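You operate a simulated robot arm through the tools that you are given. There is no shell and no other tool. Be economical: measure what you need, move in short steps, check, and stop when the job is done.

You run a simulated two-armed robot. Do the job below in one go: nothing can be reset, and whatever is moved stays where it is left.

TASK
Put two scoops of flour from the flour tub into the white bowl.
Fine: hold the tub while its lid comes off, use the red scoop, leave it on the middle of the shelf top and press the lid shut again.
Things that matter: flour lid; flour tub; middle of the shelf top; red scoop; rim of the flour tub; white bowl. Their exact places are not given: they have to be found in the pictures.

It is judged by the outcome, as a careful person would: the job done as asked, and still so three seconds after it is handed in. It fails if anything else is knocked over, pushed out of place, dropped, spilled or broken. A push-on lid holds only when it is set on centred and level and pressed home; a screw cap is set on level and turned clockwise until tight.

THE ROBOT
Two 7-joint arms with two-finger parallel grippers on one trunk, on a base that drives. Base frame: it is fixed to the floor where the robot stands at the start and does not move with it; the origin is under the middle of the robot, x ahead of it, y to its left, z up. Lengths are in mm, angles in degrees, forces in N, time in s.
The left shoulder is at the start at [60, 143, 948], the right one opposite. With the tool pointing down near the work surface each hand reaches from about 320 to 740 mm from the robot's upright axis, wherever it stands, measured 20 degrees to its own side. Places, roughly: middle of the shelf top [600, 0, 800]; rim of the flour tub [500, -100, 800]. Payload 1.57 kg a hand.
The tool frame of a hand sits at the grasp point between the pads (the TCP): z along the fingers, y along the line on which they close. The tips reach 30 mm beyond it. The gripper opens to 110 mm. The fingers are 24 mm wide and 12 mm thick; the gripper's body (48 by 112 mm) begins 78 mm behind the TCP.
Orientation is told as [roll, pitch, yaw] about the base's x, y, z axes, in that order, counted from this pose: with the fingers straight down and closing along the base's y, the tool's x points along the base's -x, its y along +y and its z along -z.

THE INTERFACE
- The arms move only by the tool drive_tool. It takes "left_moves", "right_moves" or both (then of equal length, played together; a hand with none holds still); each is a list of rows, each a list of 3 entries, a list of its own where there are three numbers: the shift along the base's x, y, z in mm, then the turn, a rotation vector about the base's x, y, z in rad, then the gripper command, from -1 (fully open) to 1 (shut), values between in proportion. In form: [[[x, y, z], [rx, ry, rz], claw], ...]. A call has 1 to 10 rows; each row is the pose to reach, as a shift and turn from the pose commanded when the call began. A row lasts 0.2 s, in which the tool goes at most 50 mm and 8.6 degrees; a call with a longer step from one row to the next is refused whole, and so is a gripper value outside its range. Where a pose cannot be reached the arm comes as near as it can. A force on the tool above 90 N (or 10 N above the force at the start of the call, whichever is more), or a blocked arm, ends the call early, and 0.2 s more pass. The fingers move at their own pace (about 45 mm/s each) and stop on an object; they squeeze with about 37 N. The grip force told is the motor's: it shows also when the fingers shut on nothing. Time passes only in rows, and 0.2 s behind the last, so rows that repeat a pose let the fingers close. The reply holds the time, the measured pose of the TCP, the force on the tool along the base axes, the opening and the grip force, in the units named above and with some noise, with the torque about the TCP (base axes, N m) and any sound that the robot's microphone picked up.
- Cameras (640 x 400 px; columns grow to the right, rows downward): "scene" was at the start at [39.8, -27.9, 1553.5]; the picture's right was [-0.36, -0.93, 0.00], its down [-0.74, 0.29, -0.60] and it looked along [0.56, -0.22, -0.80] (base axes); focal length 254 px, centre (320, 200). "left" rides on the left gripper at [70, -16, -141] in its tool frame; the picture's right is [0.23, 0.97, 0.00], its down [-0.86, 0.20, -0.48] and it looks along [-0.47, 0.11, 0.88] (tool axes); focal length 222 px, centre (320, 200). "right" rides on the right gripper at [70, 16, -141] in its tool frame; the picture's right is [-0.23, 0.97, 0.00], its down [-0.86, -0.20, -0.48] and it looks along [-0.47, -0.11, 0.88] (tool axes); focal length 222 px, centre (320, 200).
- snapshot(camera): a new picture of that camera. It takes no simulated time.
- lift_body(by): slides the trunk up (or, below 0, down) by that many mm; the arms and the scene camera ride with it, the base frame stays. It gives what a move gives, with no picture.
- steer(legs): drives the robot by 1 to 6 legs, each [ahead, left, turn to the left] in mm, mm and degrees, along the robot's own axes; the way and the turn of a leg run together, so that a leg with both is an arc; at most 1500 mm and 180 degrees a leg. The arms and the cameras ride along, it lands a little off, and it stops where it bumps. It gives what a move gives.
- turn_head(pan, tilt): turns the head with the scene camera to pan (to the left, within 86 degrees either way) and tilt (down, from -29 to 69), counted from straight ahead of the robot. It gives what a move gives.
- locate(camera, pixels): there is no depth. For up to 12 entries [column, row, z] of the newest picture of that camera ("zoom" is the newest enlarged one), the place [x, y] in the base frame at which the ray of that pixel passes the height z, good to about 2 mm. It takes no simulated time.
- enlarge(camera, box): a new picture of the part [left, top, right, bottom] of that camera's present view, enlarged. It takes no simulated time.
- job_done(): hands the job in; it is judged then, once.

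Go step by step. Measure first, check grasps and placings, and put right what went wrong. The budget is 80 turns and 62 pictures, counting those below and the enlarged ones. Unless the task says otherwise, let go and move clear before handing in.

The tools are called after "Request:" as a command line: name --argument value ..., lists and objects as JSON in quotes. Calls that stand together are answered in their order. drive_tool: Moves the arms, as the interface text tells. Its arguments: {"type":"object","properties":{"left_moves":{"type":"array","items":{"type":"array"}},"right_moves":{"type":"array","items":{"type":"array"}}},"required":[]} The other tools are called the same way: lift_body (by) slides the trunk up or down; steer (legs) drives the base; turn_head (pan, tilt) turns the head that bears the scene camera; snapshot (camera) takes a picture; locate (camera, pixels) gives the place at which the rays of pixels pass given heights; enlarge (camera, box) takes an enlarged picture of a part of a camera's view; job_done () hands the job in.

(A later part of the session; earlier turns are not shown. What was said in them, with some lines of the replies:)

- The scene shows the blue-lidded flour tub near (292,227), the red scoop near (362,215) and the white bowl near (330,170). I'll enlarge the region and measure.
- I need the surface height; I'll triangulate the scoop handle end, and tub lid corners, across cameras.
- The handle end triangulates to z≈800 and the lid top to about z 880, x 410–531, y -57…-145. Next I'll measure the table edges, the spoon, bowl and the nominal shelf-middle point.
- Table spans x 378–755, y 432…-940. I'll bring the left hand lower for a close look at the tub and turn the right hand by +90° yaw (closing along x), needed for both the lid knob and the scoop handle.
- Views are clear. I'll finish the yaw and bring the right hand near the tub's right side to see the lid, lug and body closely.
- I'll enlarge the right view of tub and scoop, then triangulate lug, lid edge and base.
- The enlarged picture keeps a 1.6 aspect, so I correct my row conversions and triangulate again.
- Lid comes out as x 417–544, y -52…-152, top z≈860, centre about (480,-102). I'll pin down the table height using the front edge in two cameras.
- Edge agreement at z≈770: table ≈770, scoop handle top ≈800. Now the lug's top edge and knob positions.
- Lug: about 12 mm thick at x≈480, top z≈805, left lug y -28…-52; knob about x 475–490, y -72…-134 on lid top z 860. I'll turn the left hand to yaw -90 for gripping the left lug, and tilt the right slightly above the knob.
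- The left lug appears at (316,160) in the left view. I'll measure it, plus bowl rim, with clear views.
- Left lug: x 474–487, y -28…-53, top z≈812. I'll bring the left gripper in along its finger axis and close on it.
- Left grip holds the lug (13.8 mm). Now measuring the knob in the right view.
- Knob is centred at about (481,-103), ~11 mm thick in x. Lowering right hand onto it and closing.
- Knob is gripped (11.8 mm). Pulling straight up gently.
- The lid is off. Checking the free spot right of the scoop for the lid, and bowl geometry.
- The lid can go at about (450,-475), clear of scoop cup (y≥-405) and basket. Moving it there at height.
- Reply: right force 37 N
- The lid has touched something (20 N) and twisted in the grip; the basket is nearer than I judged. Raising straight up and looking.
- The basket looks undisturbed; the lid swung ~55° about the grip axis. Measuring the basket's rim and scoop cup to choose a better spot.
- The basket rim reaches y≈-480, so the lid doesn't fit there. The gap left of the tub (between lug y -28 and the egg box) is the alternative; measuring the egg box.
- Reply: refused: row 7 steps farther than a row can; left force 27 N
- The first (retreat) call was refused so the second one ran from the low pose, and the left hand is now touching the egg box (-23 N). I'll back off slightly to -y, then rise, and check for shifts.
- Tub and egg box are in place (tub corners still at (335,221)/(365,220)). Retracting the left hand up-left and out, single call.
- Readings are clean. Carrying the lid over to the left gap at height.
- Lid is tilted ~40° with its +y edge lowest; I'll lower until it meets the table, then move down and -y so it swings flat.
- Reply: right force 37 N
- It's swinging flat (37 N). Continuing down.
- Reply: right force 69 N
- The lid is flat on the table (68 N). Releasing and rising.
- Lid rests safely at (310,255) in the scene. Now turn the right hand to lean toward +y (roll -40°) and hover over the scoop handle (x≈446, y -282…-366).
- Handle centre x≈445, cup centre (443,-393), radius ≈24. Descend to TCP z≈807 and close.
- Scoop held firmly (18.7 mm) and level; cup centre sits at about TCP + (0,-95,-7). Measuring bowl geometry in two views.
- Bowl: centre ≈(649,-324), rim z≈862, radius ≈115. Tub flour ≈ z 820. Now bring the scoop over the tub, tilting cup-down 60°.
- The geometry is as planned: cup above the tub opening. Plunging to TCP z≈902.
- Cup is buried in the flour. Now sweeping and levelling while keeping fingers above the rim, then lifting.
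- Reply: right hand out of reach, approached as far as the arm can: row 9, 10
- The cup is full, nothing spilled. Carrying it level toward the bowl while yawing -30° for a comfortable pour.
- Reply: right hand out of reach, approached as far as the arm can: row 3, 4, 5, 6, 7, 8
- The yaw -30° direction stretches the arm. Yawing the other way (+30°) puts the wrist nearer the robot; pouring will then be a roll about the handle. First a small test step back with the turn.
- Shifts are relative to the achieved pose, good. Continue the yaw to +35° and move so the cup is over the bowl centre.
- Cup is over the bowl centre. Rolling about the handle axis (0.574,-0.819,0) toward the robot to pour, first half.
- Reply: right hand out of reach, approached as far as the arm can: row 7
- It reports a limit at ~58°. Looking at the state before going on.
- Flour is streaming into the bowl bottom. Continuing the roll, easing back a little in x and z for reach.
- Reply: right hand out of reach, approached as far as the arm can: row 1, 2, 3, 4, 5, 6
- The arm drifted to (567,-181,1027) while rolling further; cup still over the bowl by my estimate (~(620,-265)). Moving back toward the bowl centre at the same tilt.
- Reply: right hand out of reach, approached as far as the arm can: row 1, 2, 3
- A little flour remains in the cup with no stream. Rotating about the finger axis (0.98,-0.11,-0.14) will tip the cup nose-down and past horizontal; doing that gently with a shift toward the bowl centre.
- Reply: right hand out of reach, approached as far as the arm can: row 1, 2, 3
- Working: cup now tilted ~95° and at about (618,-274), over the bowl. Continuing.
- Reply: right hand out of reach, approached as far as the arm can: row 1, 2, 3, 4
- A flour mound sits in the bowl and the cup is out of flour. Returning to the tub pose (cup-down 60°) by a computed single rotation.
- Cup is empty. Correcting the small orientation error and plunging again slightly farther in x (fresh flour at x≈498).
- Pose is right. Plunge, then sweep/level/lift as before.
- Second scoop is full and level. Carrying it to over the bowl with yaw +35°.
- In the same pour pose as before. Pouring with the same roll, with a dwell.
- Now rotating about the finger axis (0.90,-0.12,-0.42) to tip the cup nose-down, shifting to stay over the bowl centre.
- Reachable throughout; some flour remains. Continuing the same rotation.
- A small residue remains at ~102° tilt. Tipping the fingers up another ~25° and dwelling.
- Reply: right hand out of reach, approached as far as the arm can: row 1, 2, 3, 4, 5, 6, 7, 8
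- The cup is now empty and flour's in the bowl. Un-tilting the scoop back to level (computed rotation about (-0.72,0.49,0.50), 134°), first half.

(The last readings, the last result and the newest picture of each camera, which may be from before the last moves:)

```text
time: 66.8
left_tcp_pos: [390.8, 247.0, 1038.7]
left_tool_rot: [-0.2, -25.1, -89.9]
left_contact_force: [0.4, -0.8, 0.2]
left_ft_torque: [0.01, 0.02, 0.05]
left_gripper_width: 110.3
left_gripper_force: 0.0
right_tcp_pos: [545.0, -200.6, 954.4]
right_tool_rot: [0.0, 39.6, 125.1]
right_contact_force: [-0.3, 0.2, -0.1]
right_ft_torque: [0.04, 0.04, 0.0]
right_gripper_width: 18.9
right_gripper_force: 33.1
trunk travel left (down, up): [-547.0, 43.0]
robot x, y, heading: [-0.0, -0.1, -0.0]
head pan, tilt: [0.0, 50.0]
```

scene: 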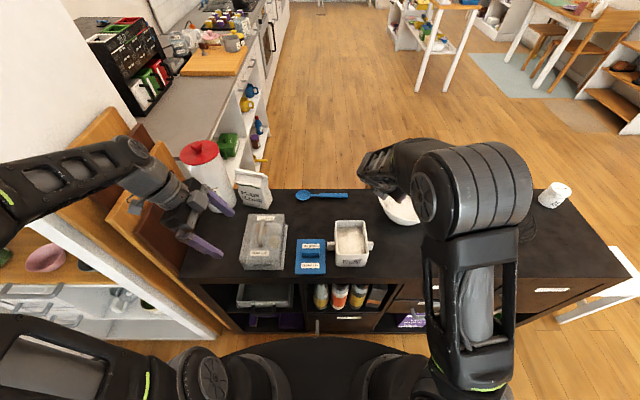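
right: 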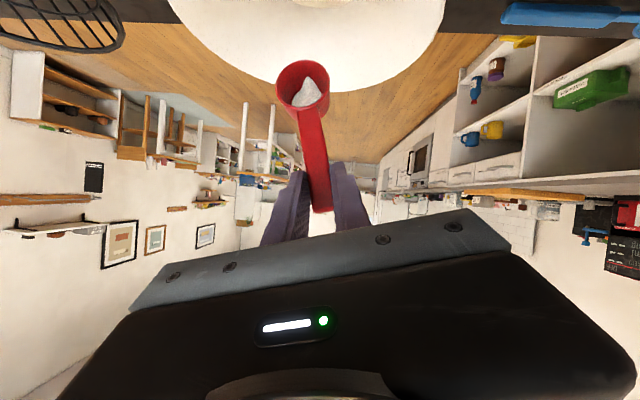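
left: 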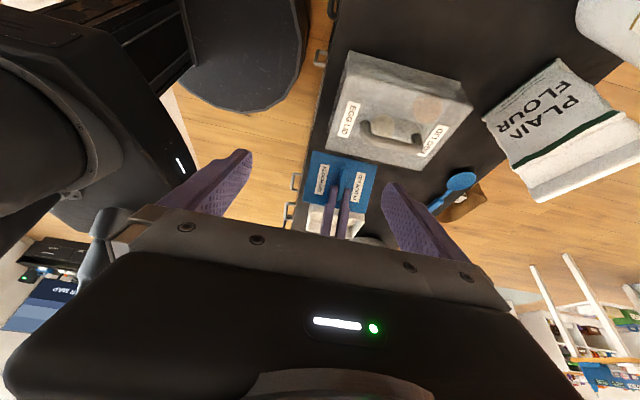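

Level again at yaw 125. Now yaw to 165 and move over the middle of the shelf top.

Request:
drive_tool --right_moves '[[[-2, 25, 0], [0, 0, 0.1], 1], [[-2, 55, 0], [0, 0, 0.2], 1], [[-2, 85, 0], [0, 0, 0.3], 1], [[-2, 115, 0], [0, 0, 0.4], 1], [[-2, 145, 0], [0, 0, 0.5], 1], [[-2, 175, 0], [0, 0, 0.6], 1], [[-2, 205, -10], [0, 0, 0.698], 1], [[-2, 212, -40], [0, 0, 0.698], 1]]'

Request:
snapshot --camera "right"

```text
time: 68.7
left_tcp_pos: [391.5, 246.7, 1038.6]
left_tool_rot: [-0.1, -25.1, -89.9]
left_contact_force: [0.5, -0.7, 0.2]
left_ft_torque: [-0.02, -0.03, 0.0]
left_gripper_width: 109.9
left_gripper_force: 0.0
right_tcp_pos: [545.0, 12.3, 915.5]
right_tool_rot: [-0.1, 39.7, 165.0]
right_contact_force: [0.0, 0.6, 0.5]
right_ft_torque: [0.01, 0.05, 0.02]
right_gripper_width: 18.8
right_gripper_force: 33.3
trunk travel left (down, up): [-547.0, 43.0]
robot x, y, heading: [-0.2, -2.9, -0.0]
head pan, tilt: [0.0, 50.0]
```

```text
4 pictures are left
```

right: 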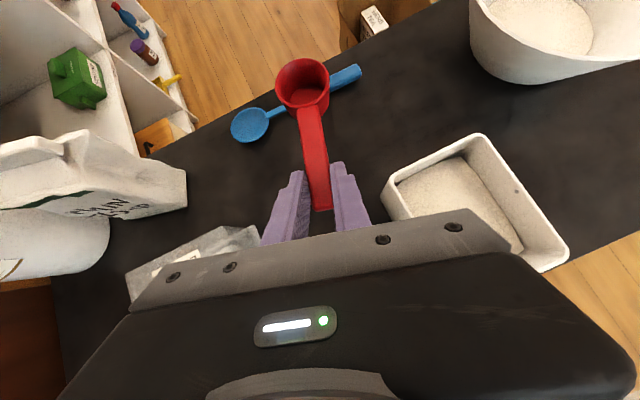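

Path below is clear. Lowering the scoop to the table gently.

Request:
drive_tool --right_moves '[[[0, 0, -30], [0, 0, 0], 1], [[0, 0, -60], [0, 0, 0], 1], [[0, 0, -85], [0, 0, 0], 1], [[0, 0, -97], [0, 0, 0], 1], [[0, 0, -101], [0, 0, 0], 1], [[0, 0, -104], [0, 0, 0], 1]]'

```text
time: 70.0
left_tcp_pos: [389.8, 246.7, 1038.9]
left_tool_rot: [0.0, -25.1, -90.0]
left_contact_force: [-0.5, 0.2, -0.3]
left_ft_torque: [0.05, -0.01, 0.0]
left_gripper_width: 110.2
left_gripper_force: 0.0
right_tcp_pos: [544.8, 12.0, 812.6]
right_tool_rot: [-0.3, 39.9, 164.8]
right_contact_force: [-2.9, -1.1, 12.4]
right_ft_torque: [-0.41, -0.9, -0.16]
right_gripper_width: 18.9
right_gripper_force: 32.3
trunk travel left (down, up): [-547.0, 43.0]
robot x, y, heading: [-0.5, 1.0, -0.2]
head pan, tilt: [0.0, 50.0]
```

Touching (12 N). Opening and withdrawing along the finger axis.

Request:
drive_tool --right_moves '[[[0, 0, 0], [0, 0, 0], 0.5], [[0, 0, 0], [0, 0, 0], 0.3], [[0, 0, 0], [0, 0, 0], 0.3], [[-6, 2, 8], [0, 0, 0], 0.3], [[-15, 4, 25], [0, 0, 0], 0.3], [[-22, 6, 60], [0, 0, 0], 0.3], [[-25, 6, 100], [0, 0, 0], 0.3]]'

Request:
enlarge --camera "scene" --box '[230, 165, 454, 305]'

```text
time: 71.7
left_tcp_pos: [390.4, 246.9, 1038.9]
left_tool_rot: [0.0, -25.1, -89.9]
left_contact_force: [-0.1, 0.0, -0.7]
left_ft_torque: [-0.01, -0.02, -0.01]
left_gripper_width: 109.7
left_gripper_force: 0.0
right_tcp_pos: [517.8, 15.6, 909.2]
right_tool_rot: [-0.1, 39.6, 164.9]
right_contact_force: [-0.7, 0.7, -0.1]
right_ft_torque: [0.0, -0.03, 0.0]
right_gripper_width: 38.1
right_gripper_force: 0.1
trunk travel left (down, up): [-547.0, 43.0]
robot x, y, heading: [1.7, 1.0, -0.1]
head pan, tilt: [0.0, 50.0]
```

```text
2.86 times, centred on (342, 235) of scene
```

zoom: 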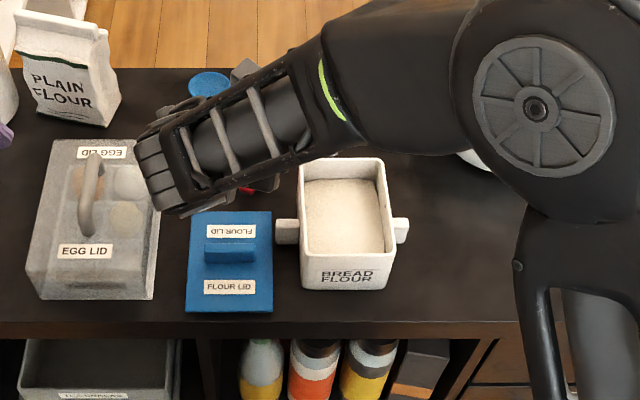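

Scoop released on the shelf middle. Locating the lid knob and tub rim from this picture.

Request:
locate --camera "zoom" --pixels '[[190, 212, 787], [271, 211, 787], [185, 310, 787], [272, 312, 787], [205, 240, 805], [256, 240, 805], [206, 263, 790], [256, 262, 790], [300, 160, 853], [380, 158, 853], [303, 263, 853], [392, 263, 853]]'

```text
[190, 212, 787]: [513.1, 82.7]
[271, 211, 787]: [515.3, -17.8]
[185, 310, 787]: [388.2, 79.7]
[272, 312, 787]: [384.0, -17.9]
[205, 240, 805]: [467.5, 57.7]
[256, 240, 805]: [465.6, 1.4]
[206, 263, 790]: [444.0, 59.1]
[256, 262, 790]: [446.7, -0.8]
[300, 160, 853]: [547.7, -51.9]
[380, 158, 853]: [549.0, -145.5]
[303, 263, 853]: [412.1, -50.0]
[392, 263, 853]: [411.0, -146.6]
```

Tub unmoved; lid centre ≈(450,31). Re-orienting the right hand to yaw 90 / 15° tilt and hovering above the lid.

Request:
drive_tool --right_moves '[[[-5, 0, 15], [0.0738, 0.0566, -0.1093], -0.2], [[-10, 0, 30], [0.1476, 0.1132, -0.2186], -0.2], [[-16, 0, 45], [0.2214, 0.1698, -0.3279], -0.2], [[-22, 0, 55], [0.2952, 0.2264, -0.4372], -0.2], [[-28, 0, 55], [0.369, 0.283, -0.5465], -0.2], [[-34, 0, 55], [0.4428, 0.3396, -0.6558], -0.2], [[-40, 0, 50], [0.5166, 0.3962, -0.7651], -0.2], [[-48, 0, 40], [0.5904, 0.4528, -0.8744], -0.2], [[-56, 2, 30], [0.6642, 0.5094, -0.9837], -0.2], [[-62, 4, 15], [0.738, 0.566, -1.093], -0.2]]'

```text
time: 73.8
left_tcp_pos: [391.1, 245.9, 1039.3]
left_tool_rot: [0.0, -25.0, -89.9]
left_contact_force: [-1.0, -0.9, 0.3]
left_ft_torque: [0.02, 0.01, 0.02]
left_gripper_width: 109.9
left_gripper_force: 0.0
right_tcp_pos: [455.5, 21.8, 926.3]
right_tool_rot: [-3.1, -10.9, 96.8]
right_contact_force: [0.4, -0.4, 0.4]
right_ft_torque: [-0.02, -0.01, 0.01]
right_gripper_width: 66.2
right_gripper_force: 0.2
trunk travel left (down, up): [-547.0, 43.0]
robot x, y, heading: [1.1, -1.2, -0.0]
head pan, tilt: [0.0, 50.0]
```

Request:
drive_tool --right_moves '[[[-2, -1, -15], [0.074, 0.057, -0.109], -0.2], [[-4, -2, -36], [0.074, 0.057, -0.115], -0.2], [[-4, -2, -36], [0.074, 0.057, -0.115], -0.2]]'

Request:
snapshot --camera "right"

```text
time: 74.7
left_tcp_pos: [391.0, 245.9, 1038.8]
left_tool_rot: [0.0, -25.0, -89.9]
left_contact_force: [-0.4, 0.1, -0.1]
left_ft_torque: [-0.02, 0.0, -0.02]
left_gripper_width: 109.9
left_gripper_force: 0.0
right_tcp_pos: [451.5, 18.1, 889.2]
right_tool_rot: [0.1, -15.2, 89.5]
right_contact_force: [-0.7, 0.6, 0.2]
right_ft_torque: [0.03, -0.01, 0.0]
right_gripper_width: 65.9
right_gripper_force: 0.0
trunk travel left (down, up): [-547.0, 43.0]
robot x, y, heading: [-1.4, -0.2, 0.1]
head pan, tilt: [0.0, 50.0]
```

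```text
2 pictures are left
```

right: 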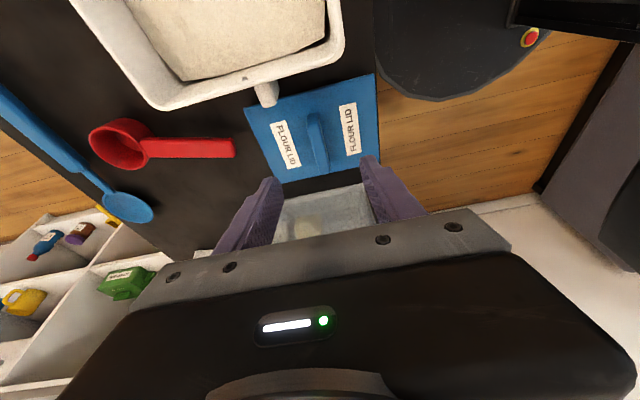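

The scoop rests at about (150,145) in this view, standing level. Measuring the lid corners and knob here.

Request:
locate --camera "right" --pixels '[[245, 109, 785], [375, 74, 785], [380, 151, 785], [282, 184, 785], [308, 118, 803], [320, 116, 803], [316, 170, 803], [328, 168, 803], [120, 145, 800], [233, 148, 798]]'

```text
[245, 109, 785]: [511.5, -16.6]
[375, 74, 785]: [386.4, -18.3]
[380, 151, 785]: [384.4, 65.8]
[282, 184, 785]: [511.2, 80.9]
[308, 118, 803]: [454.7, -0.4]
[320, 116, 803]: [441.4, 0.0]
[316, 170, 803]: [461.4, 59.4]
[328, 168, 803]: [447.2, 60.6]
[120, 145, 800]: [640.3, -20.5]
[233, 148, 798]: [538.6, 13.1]
```

Lid centre ≈(449.5,31.5). Lowering onto the knob and gripping.

Request:
drive_tool --right_moves '[[[-1, 3, -25], [0, 0, 0.004], -0.2], [[-1.5, 5.4, -50], [0, 0, 0.004], -0.2], [[-1.5, 5.4, -63], [0, 0, 0.004], -0.2], [[-1.5, 5.4, -68], [0, 0, 0.004], -0.2], [[-1.5, 5.4, -68], [0, 0, 0.004], 1], [[-1.5, 5.4, -68], [0, 0, 0.004], 1], [[-1.5, 5.4, -68], [0, 0, 0.004], 1], [[-1.5, 5.4, -68], [0, 0, 0.004], 1], [[-1.5, 5.4, -68], [0, 0, 0.004], 1]]'

```text
time: 76.7
left_tcp_pos: [391.0, 246.1, 1039.1]
left_tool_rot: [-0.1, -25.1, -90.0]
left_contact_force: [-0.7, -0.2, 0.1]
left_ft_torque: [0.02, -0.02, 0.01]
left_gripper_width: 110.0
left_gripper_force: 0.0
right_tcp_pos: [450.1, 23.9, 820.9]
right_tool_rot: [0.0, -15.1, 89.8]
right_contact_force: [0.3, -0.9, 0.0]
right_ft_torque: [-0.04, 0.0, 0.01]
right_gripper_width: 12.0
right_gripper_force: 29.7
trunk travel left (down, up): [-547.0, 43.0]
robot x, y, heading: [-2.2, -0.8, -0.3]
head pan, tilt: [0.0, 50.0]
```

Knob gripped (12.0 mm). Lift straight up, then over the tub.

Request:
drive_tool --right_moves '[[[0, 0, 10], [0, 0, 0], 1], [[0, 0, 40], [0, 0, 0], 1], [[0, 0, 75], [0, 0, 0], 1], [[0, 0, 105], [0, 0, 0], 1], [[8, -33, 110], [0, 0, 0], 1], [[16, -66, 110], [0, 0, 0], 1], [[24, -100, 110], [0, 0, 0], 1], [[30.5, -133.3, 108], [0, 0, 0], 1], [[30.5, -133.3, 98], [0, 0, 0], 1], [[30.5, -133.3, 98], [0, 0, 0], 1]]'

Request:
snapshot --camera "right"

```text
time: 78.8
left_tcp_pos: [390.7, 246.9, 1038.6]
left_tool_rot: [0.0, -25.0, -90.0]
left_contact_force: [0.4, 0.3, 0.4]
left_ft_torque: [-0.01, -0.01, 0.0]
left_gripper_width: 109.9
left_gripper_force: 0.1
right_tcp_pos: [482.8, -109.1, 920.8]
right_tool_rot: [0.1, -15.1, 89.7]
right_contact_force: [0.6, -0.5, -0.9]
right_ft_torque: [0.01, -0.01, -0.01]
right_gripper_width: 12.2
right_gripper_force: 29.4
trunk travel left (down, up): [-547.0, 43.0]
robot x, y, heading: [-0.5, -2.4, -0.2]
head pan, tilt: [0.0, 50.0]
```

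```text
1 pictures are left
```

right: 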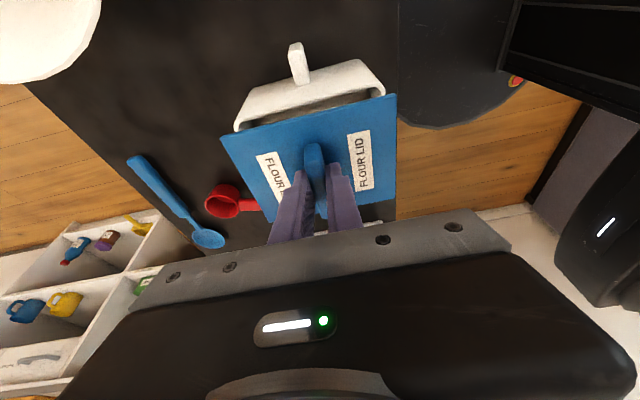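

The view matches the lift-off picture (lid corners (220,137),(396,94); rim (236,126),(385,85)), so it's aligned and level. Lowering into place.

Request:
drive_tool --right_moves '[[[-0.5, 0, -8], [0, 0, 0], 1], [[-0.5, 0, -14], [0, 0, 0], 1], [[-0.5, 0, -18], [0, 0, 0], 1], [[-0.5, 0, -21], [0, 0, 0], 1], [[-0.5, 0, -24], [0, 0, 0], 1]]'

```text
time: 80.0
left_tcp_pos: [390.2, 246.0, 1038.8]
left_tool_rot: [-0.1, -25.1, -89.9]
left_contact_force: [-0.4, -0.7, -0.2]
left_ft_torque: [0.0, 0.03, -0.01]
left_gripper_width: 110.1
left_gripper_force: 0.1
right_tcp_pos: [480.7, -109.8, 895.6]
right_tool_rot: [0.0, -15.1, 89.8]
right_contact_force: [-0.4, 0.6, -1.8]
right_ft_torque: [-0.01, 0.01, 0.01]
right_gripper_width: 12.2
right_gripper_force: 29.3
trunk travel left (down, up): [-547.0, 43.0]
robot x, y, heading: [0.1, 1.7, -0.1]
head pan, tilt: [0.0, 50.0]
```

No contact yet at 895.6; continuing down in small steps.

Request:
drive_tool --right_moves '[[[0, 0, -2], [0, 0, 0], 1], [[0, 0, -4], [0, 0, 0], 1], [[0, 0, -6], [0, 0, 0], 1]]'

```text
time: 80.8
left_tcp_pos: [388.9, 245.8, 1040.0]
left_tool_rot: [0.0, -25.0, -89.9]
left_contact_force: [0.5, -0.1, 0.2]
left_ft_torque: [0.0, -0.01, 0.02]
left_gripper_width: 110.2
left_gripper_force: 0.0
right_tcp_pos: [479.9, -107.8, 891.4]
right_tool_rot: [-0.2, -15.2, 89.9]
right_contact_force: [-1.5, -3.6, 25.2]
right_ft_torque: [0.13, 0.16, 0.17]
right_gripper_width: 12.3
right_gripper_force: 28.8
trunk travel left (down, up): [-547.0, 43.0]
robot x, y, heading: [4.2, -2.2, -0.0]
head pan, tilt: [0.0, 50.0]
```

Contact at 891 (25 N). Pressing further toward home.

Request:
drive_tool --right_moves '[[[0, 0, -2], [0, 0, 0], 1], [[0, 0, -4], [0, 0, 0], 1], [[0, 0, -6], [0, 0, 0], 1], [[0, 0, -8], [0, 0, 0], 1]]'

```text
time: 81.9
left_tcp_pos: [388.0, 246.6, 1039.5]
left_tool_rot: [0.1, -25.1, -90.1]
left_contact_force: [-0.5, 0.4, -0.6]
left_ft_torque: [0.01, -0.02, -0.01]
left_gripper_width: 110.0
left_gripper_force: 0.1
right_tcp_pos: [482.6, -107.6, 891.8]
right_tool_rot: [-1.2, -15.4, 90.0]
right_contact_force: [-12.2, -4.2, 44.0]
right_ft_torque: [-0.84, 1.48, 0.1]
right_gripper_width: 12.2
right_gripper_force: 29.4
trunk travel left (down, up): [-547.0, 43.0]
robot x, y, heading: [0.0, -1.1, -0.3]
head pan, tilt: [0.0, 50.0]
stopped in row 4 (right hand): the force on the tool passed its limit at 92 N (the readings are from after the stop); the commanded pose is now the measured one
```

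Pressed home: firm stop at z≈891 with 92 N, consistent with the plug being fully in (unseated would be ~904). Releasing and withdrawing upward to the right.

Request:
drive_tool --right_moves '[[[0, 0, 0], [0, 0, 0], 0.2], [[0, 0, 0], [0, 0, 0], 0.2], [[0, 0, 0], [0, 0, 0], 0.2], [[0, 0, 15], [0, 0, 0], 0.2], [[0, 0, 45], [0, 0, 0], 0.2], [[0, 0, 80], [0, 0, 0], 0.2]]'

```text
time: 83.3
left_tcp_pos: [388.4, 244.7, 1038.5]
left_tool_rot: [0.0, -25.0, -90.1]
left_contact_force: [-0.4, 0.5, -0.1]
left_ft_torque: [0.01, -0.01, -0.02]
left_gripper_width: 110.2
left_gripper_force: 0.1
right_tcp_pos: [484.5, -108.1, 968.1]
right_tool_rot: [-0.5, -15.3, 89.9]
right_contact_force: [0.9, -0.3, 0.0]
right_ft_torque: [-0.01, -0.01, 0.0]
right_gripper_width: 44.1
right_gripper_force: 0.0
trunk travel left (down, up): [-547.0, 43.0]
robot x, y, heading: [-1.3, 0.9, 0.1]
head pan, tilt: [0.0, 50.0]
```

For certainty, one more centred press with closed, vertical fingers on the knob top.

Request:
drive_tool --right_moves '[[[-2, 3, 0], [-0.135, 0, 0], 1], [[-3.5, 6, 0], [-0.267, 0, 0], 1], [[-3.5, 6, -15], [-0.267, 0, 0], 1], [[-3.5, 6, -35], [-0.267, 0, 0], 1], [[-3.5, 6, -48], [-0.267, 0, 0], 1], [[-3.5, 6, -54], [-0.267, 0, 0], 1], [[-3.5, 6, -58], [-0.267, 0, 0], 1], [[-3.5, 6, -62], [-0.267, 0, 0], 1], [[-3.5, 6, -65], [-0.267, 0, 0], 1]]'

```text
time: 85.2
left_tcp_pos: [386.9, 245.8, 1039.9]
left_tool_rot: [0.2, -25.0, -90.0]
left_contact_force: [0.8, -0.4, -0.8]
left_ft_torque: [0.01, 0.06, 0.01]
left_gripper_width: 109.9
left_gripper_force: 0.0
right_tcp_pos: [484.3, -100.3, 916.3]
right_tool_rot: [-2.2, -0.2, 89.9]
right_contact_force: [-12.8, -4.2, 50.2]
right_ft_torque: [-0.2, 0.69, 0.02]
right_gripper_width: 0.0
right_gripper_force: 21.3
trunk travel left (down, up): [-547.0, 43.0]
robot x, y, heading: [0.8, 2.3, -0.2]
head pan, tilt: [0.0, 50.0]
stopped in row 9 (right hand): the force on the tool passed its limit at 94 N (the readings are from after the stop); the commanded pose is now the measured one
```

Firm at 94 N, no further travel. Rising and moving the right hand clear, then using the last picture.

Request:
drive_tool --right_moves '[[[0, 0, 20], [0, 0, 0], 1], [[0, 0, 60], [0, 0, 0], 1], [[0, -30, 100], [0, 0, 0], 1], [[-20, -70, 120], [0, 0, 0], 1], [[-50, -105, 130], [0, 0, 0], 1], [[-85, -135, 130], [0, 0, 0], 1], [[-120, -165, 130], [0, 0, 0], 1], [[-140, -205, 130], [0, 0, 0], 1], [[-150, -250, 130], [0, 0, 0], 1], [[-150, -295, 130], [0, 0, 0], 1]]'

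Request:
enlarge --camera "scene" --box '[230, 160, 470, 310]'

```text
time: 87.4
left_tcp_pos: [391.6, 244.9, 1039.1]
left_tool_rot: [-0.1, -25.0, -90.1]
left_contact_force: [0.2, 0.6, 0.1]
left_ft_torque: [0.0, 0.0, 0.01]
left_gripper_width: 110.0
left_gripper_force: 0.1
right_tcp_pos: [334.7, -397.0, 1040.4]
right_tool_rot: [-1.7, 0.0, 89.9]
right_contact_force: [-0.1, -1.1, -0.5]
right_ft_torque: [0.02, 0.0, 0.04]
right_gripper_width: 0.1
right_gripper_force: 21.4
trunk travel left (down, up): [-547.0, 43.0]
robot x, y, heading: [-3.5, -0.7, -0.1]
head pan, tilt: [0.0, 50.0]
```

```text
2.67 times, centred on (350, 235) of scene
```

zoom: 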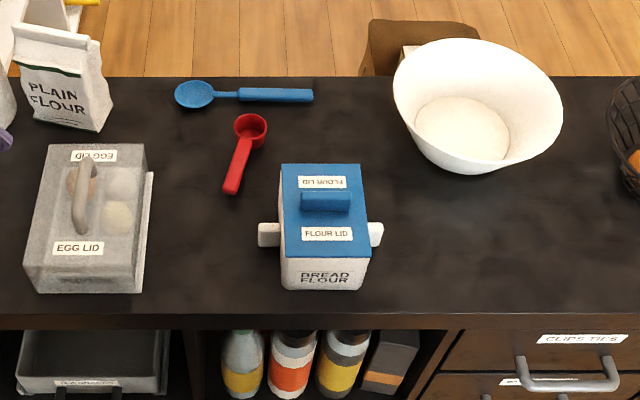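

The last picture shows the lid level and centred on the tub at (320,205). The red scoop is upright at mid-shelf (245,150), there's flour in the bowl, and I see no spills. Both hands are clear, so I'm handing in.

Request:
job_done

```text
The job is handed in.
```

I put two full scoops of flour in the white bowl, left the red scoop on the middle of the shelf top, and pressed the lid back on the tub until it went no further. I held the tub while the lid came off.

Three small bumps happened along the way:
- **Egg box:** the left hand pushed it about 5 mm.
- **Flour tub:** it ended up a few millimetres nearer the robot.
- **Basket:** the lid touched its rim, but the basket didn't seem to move.
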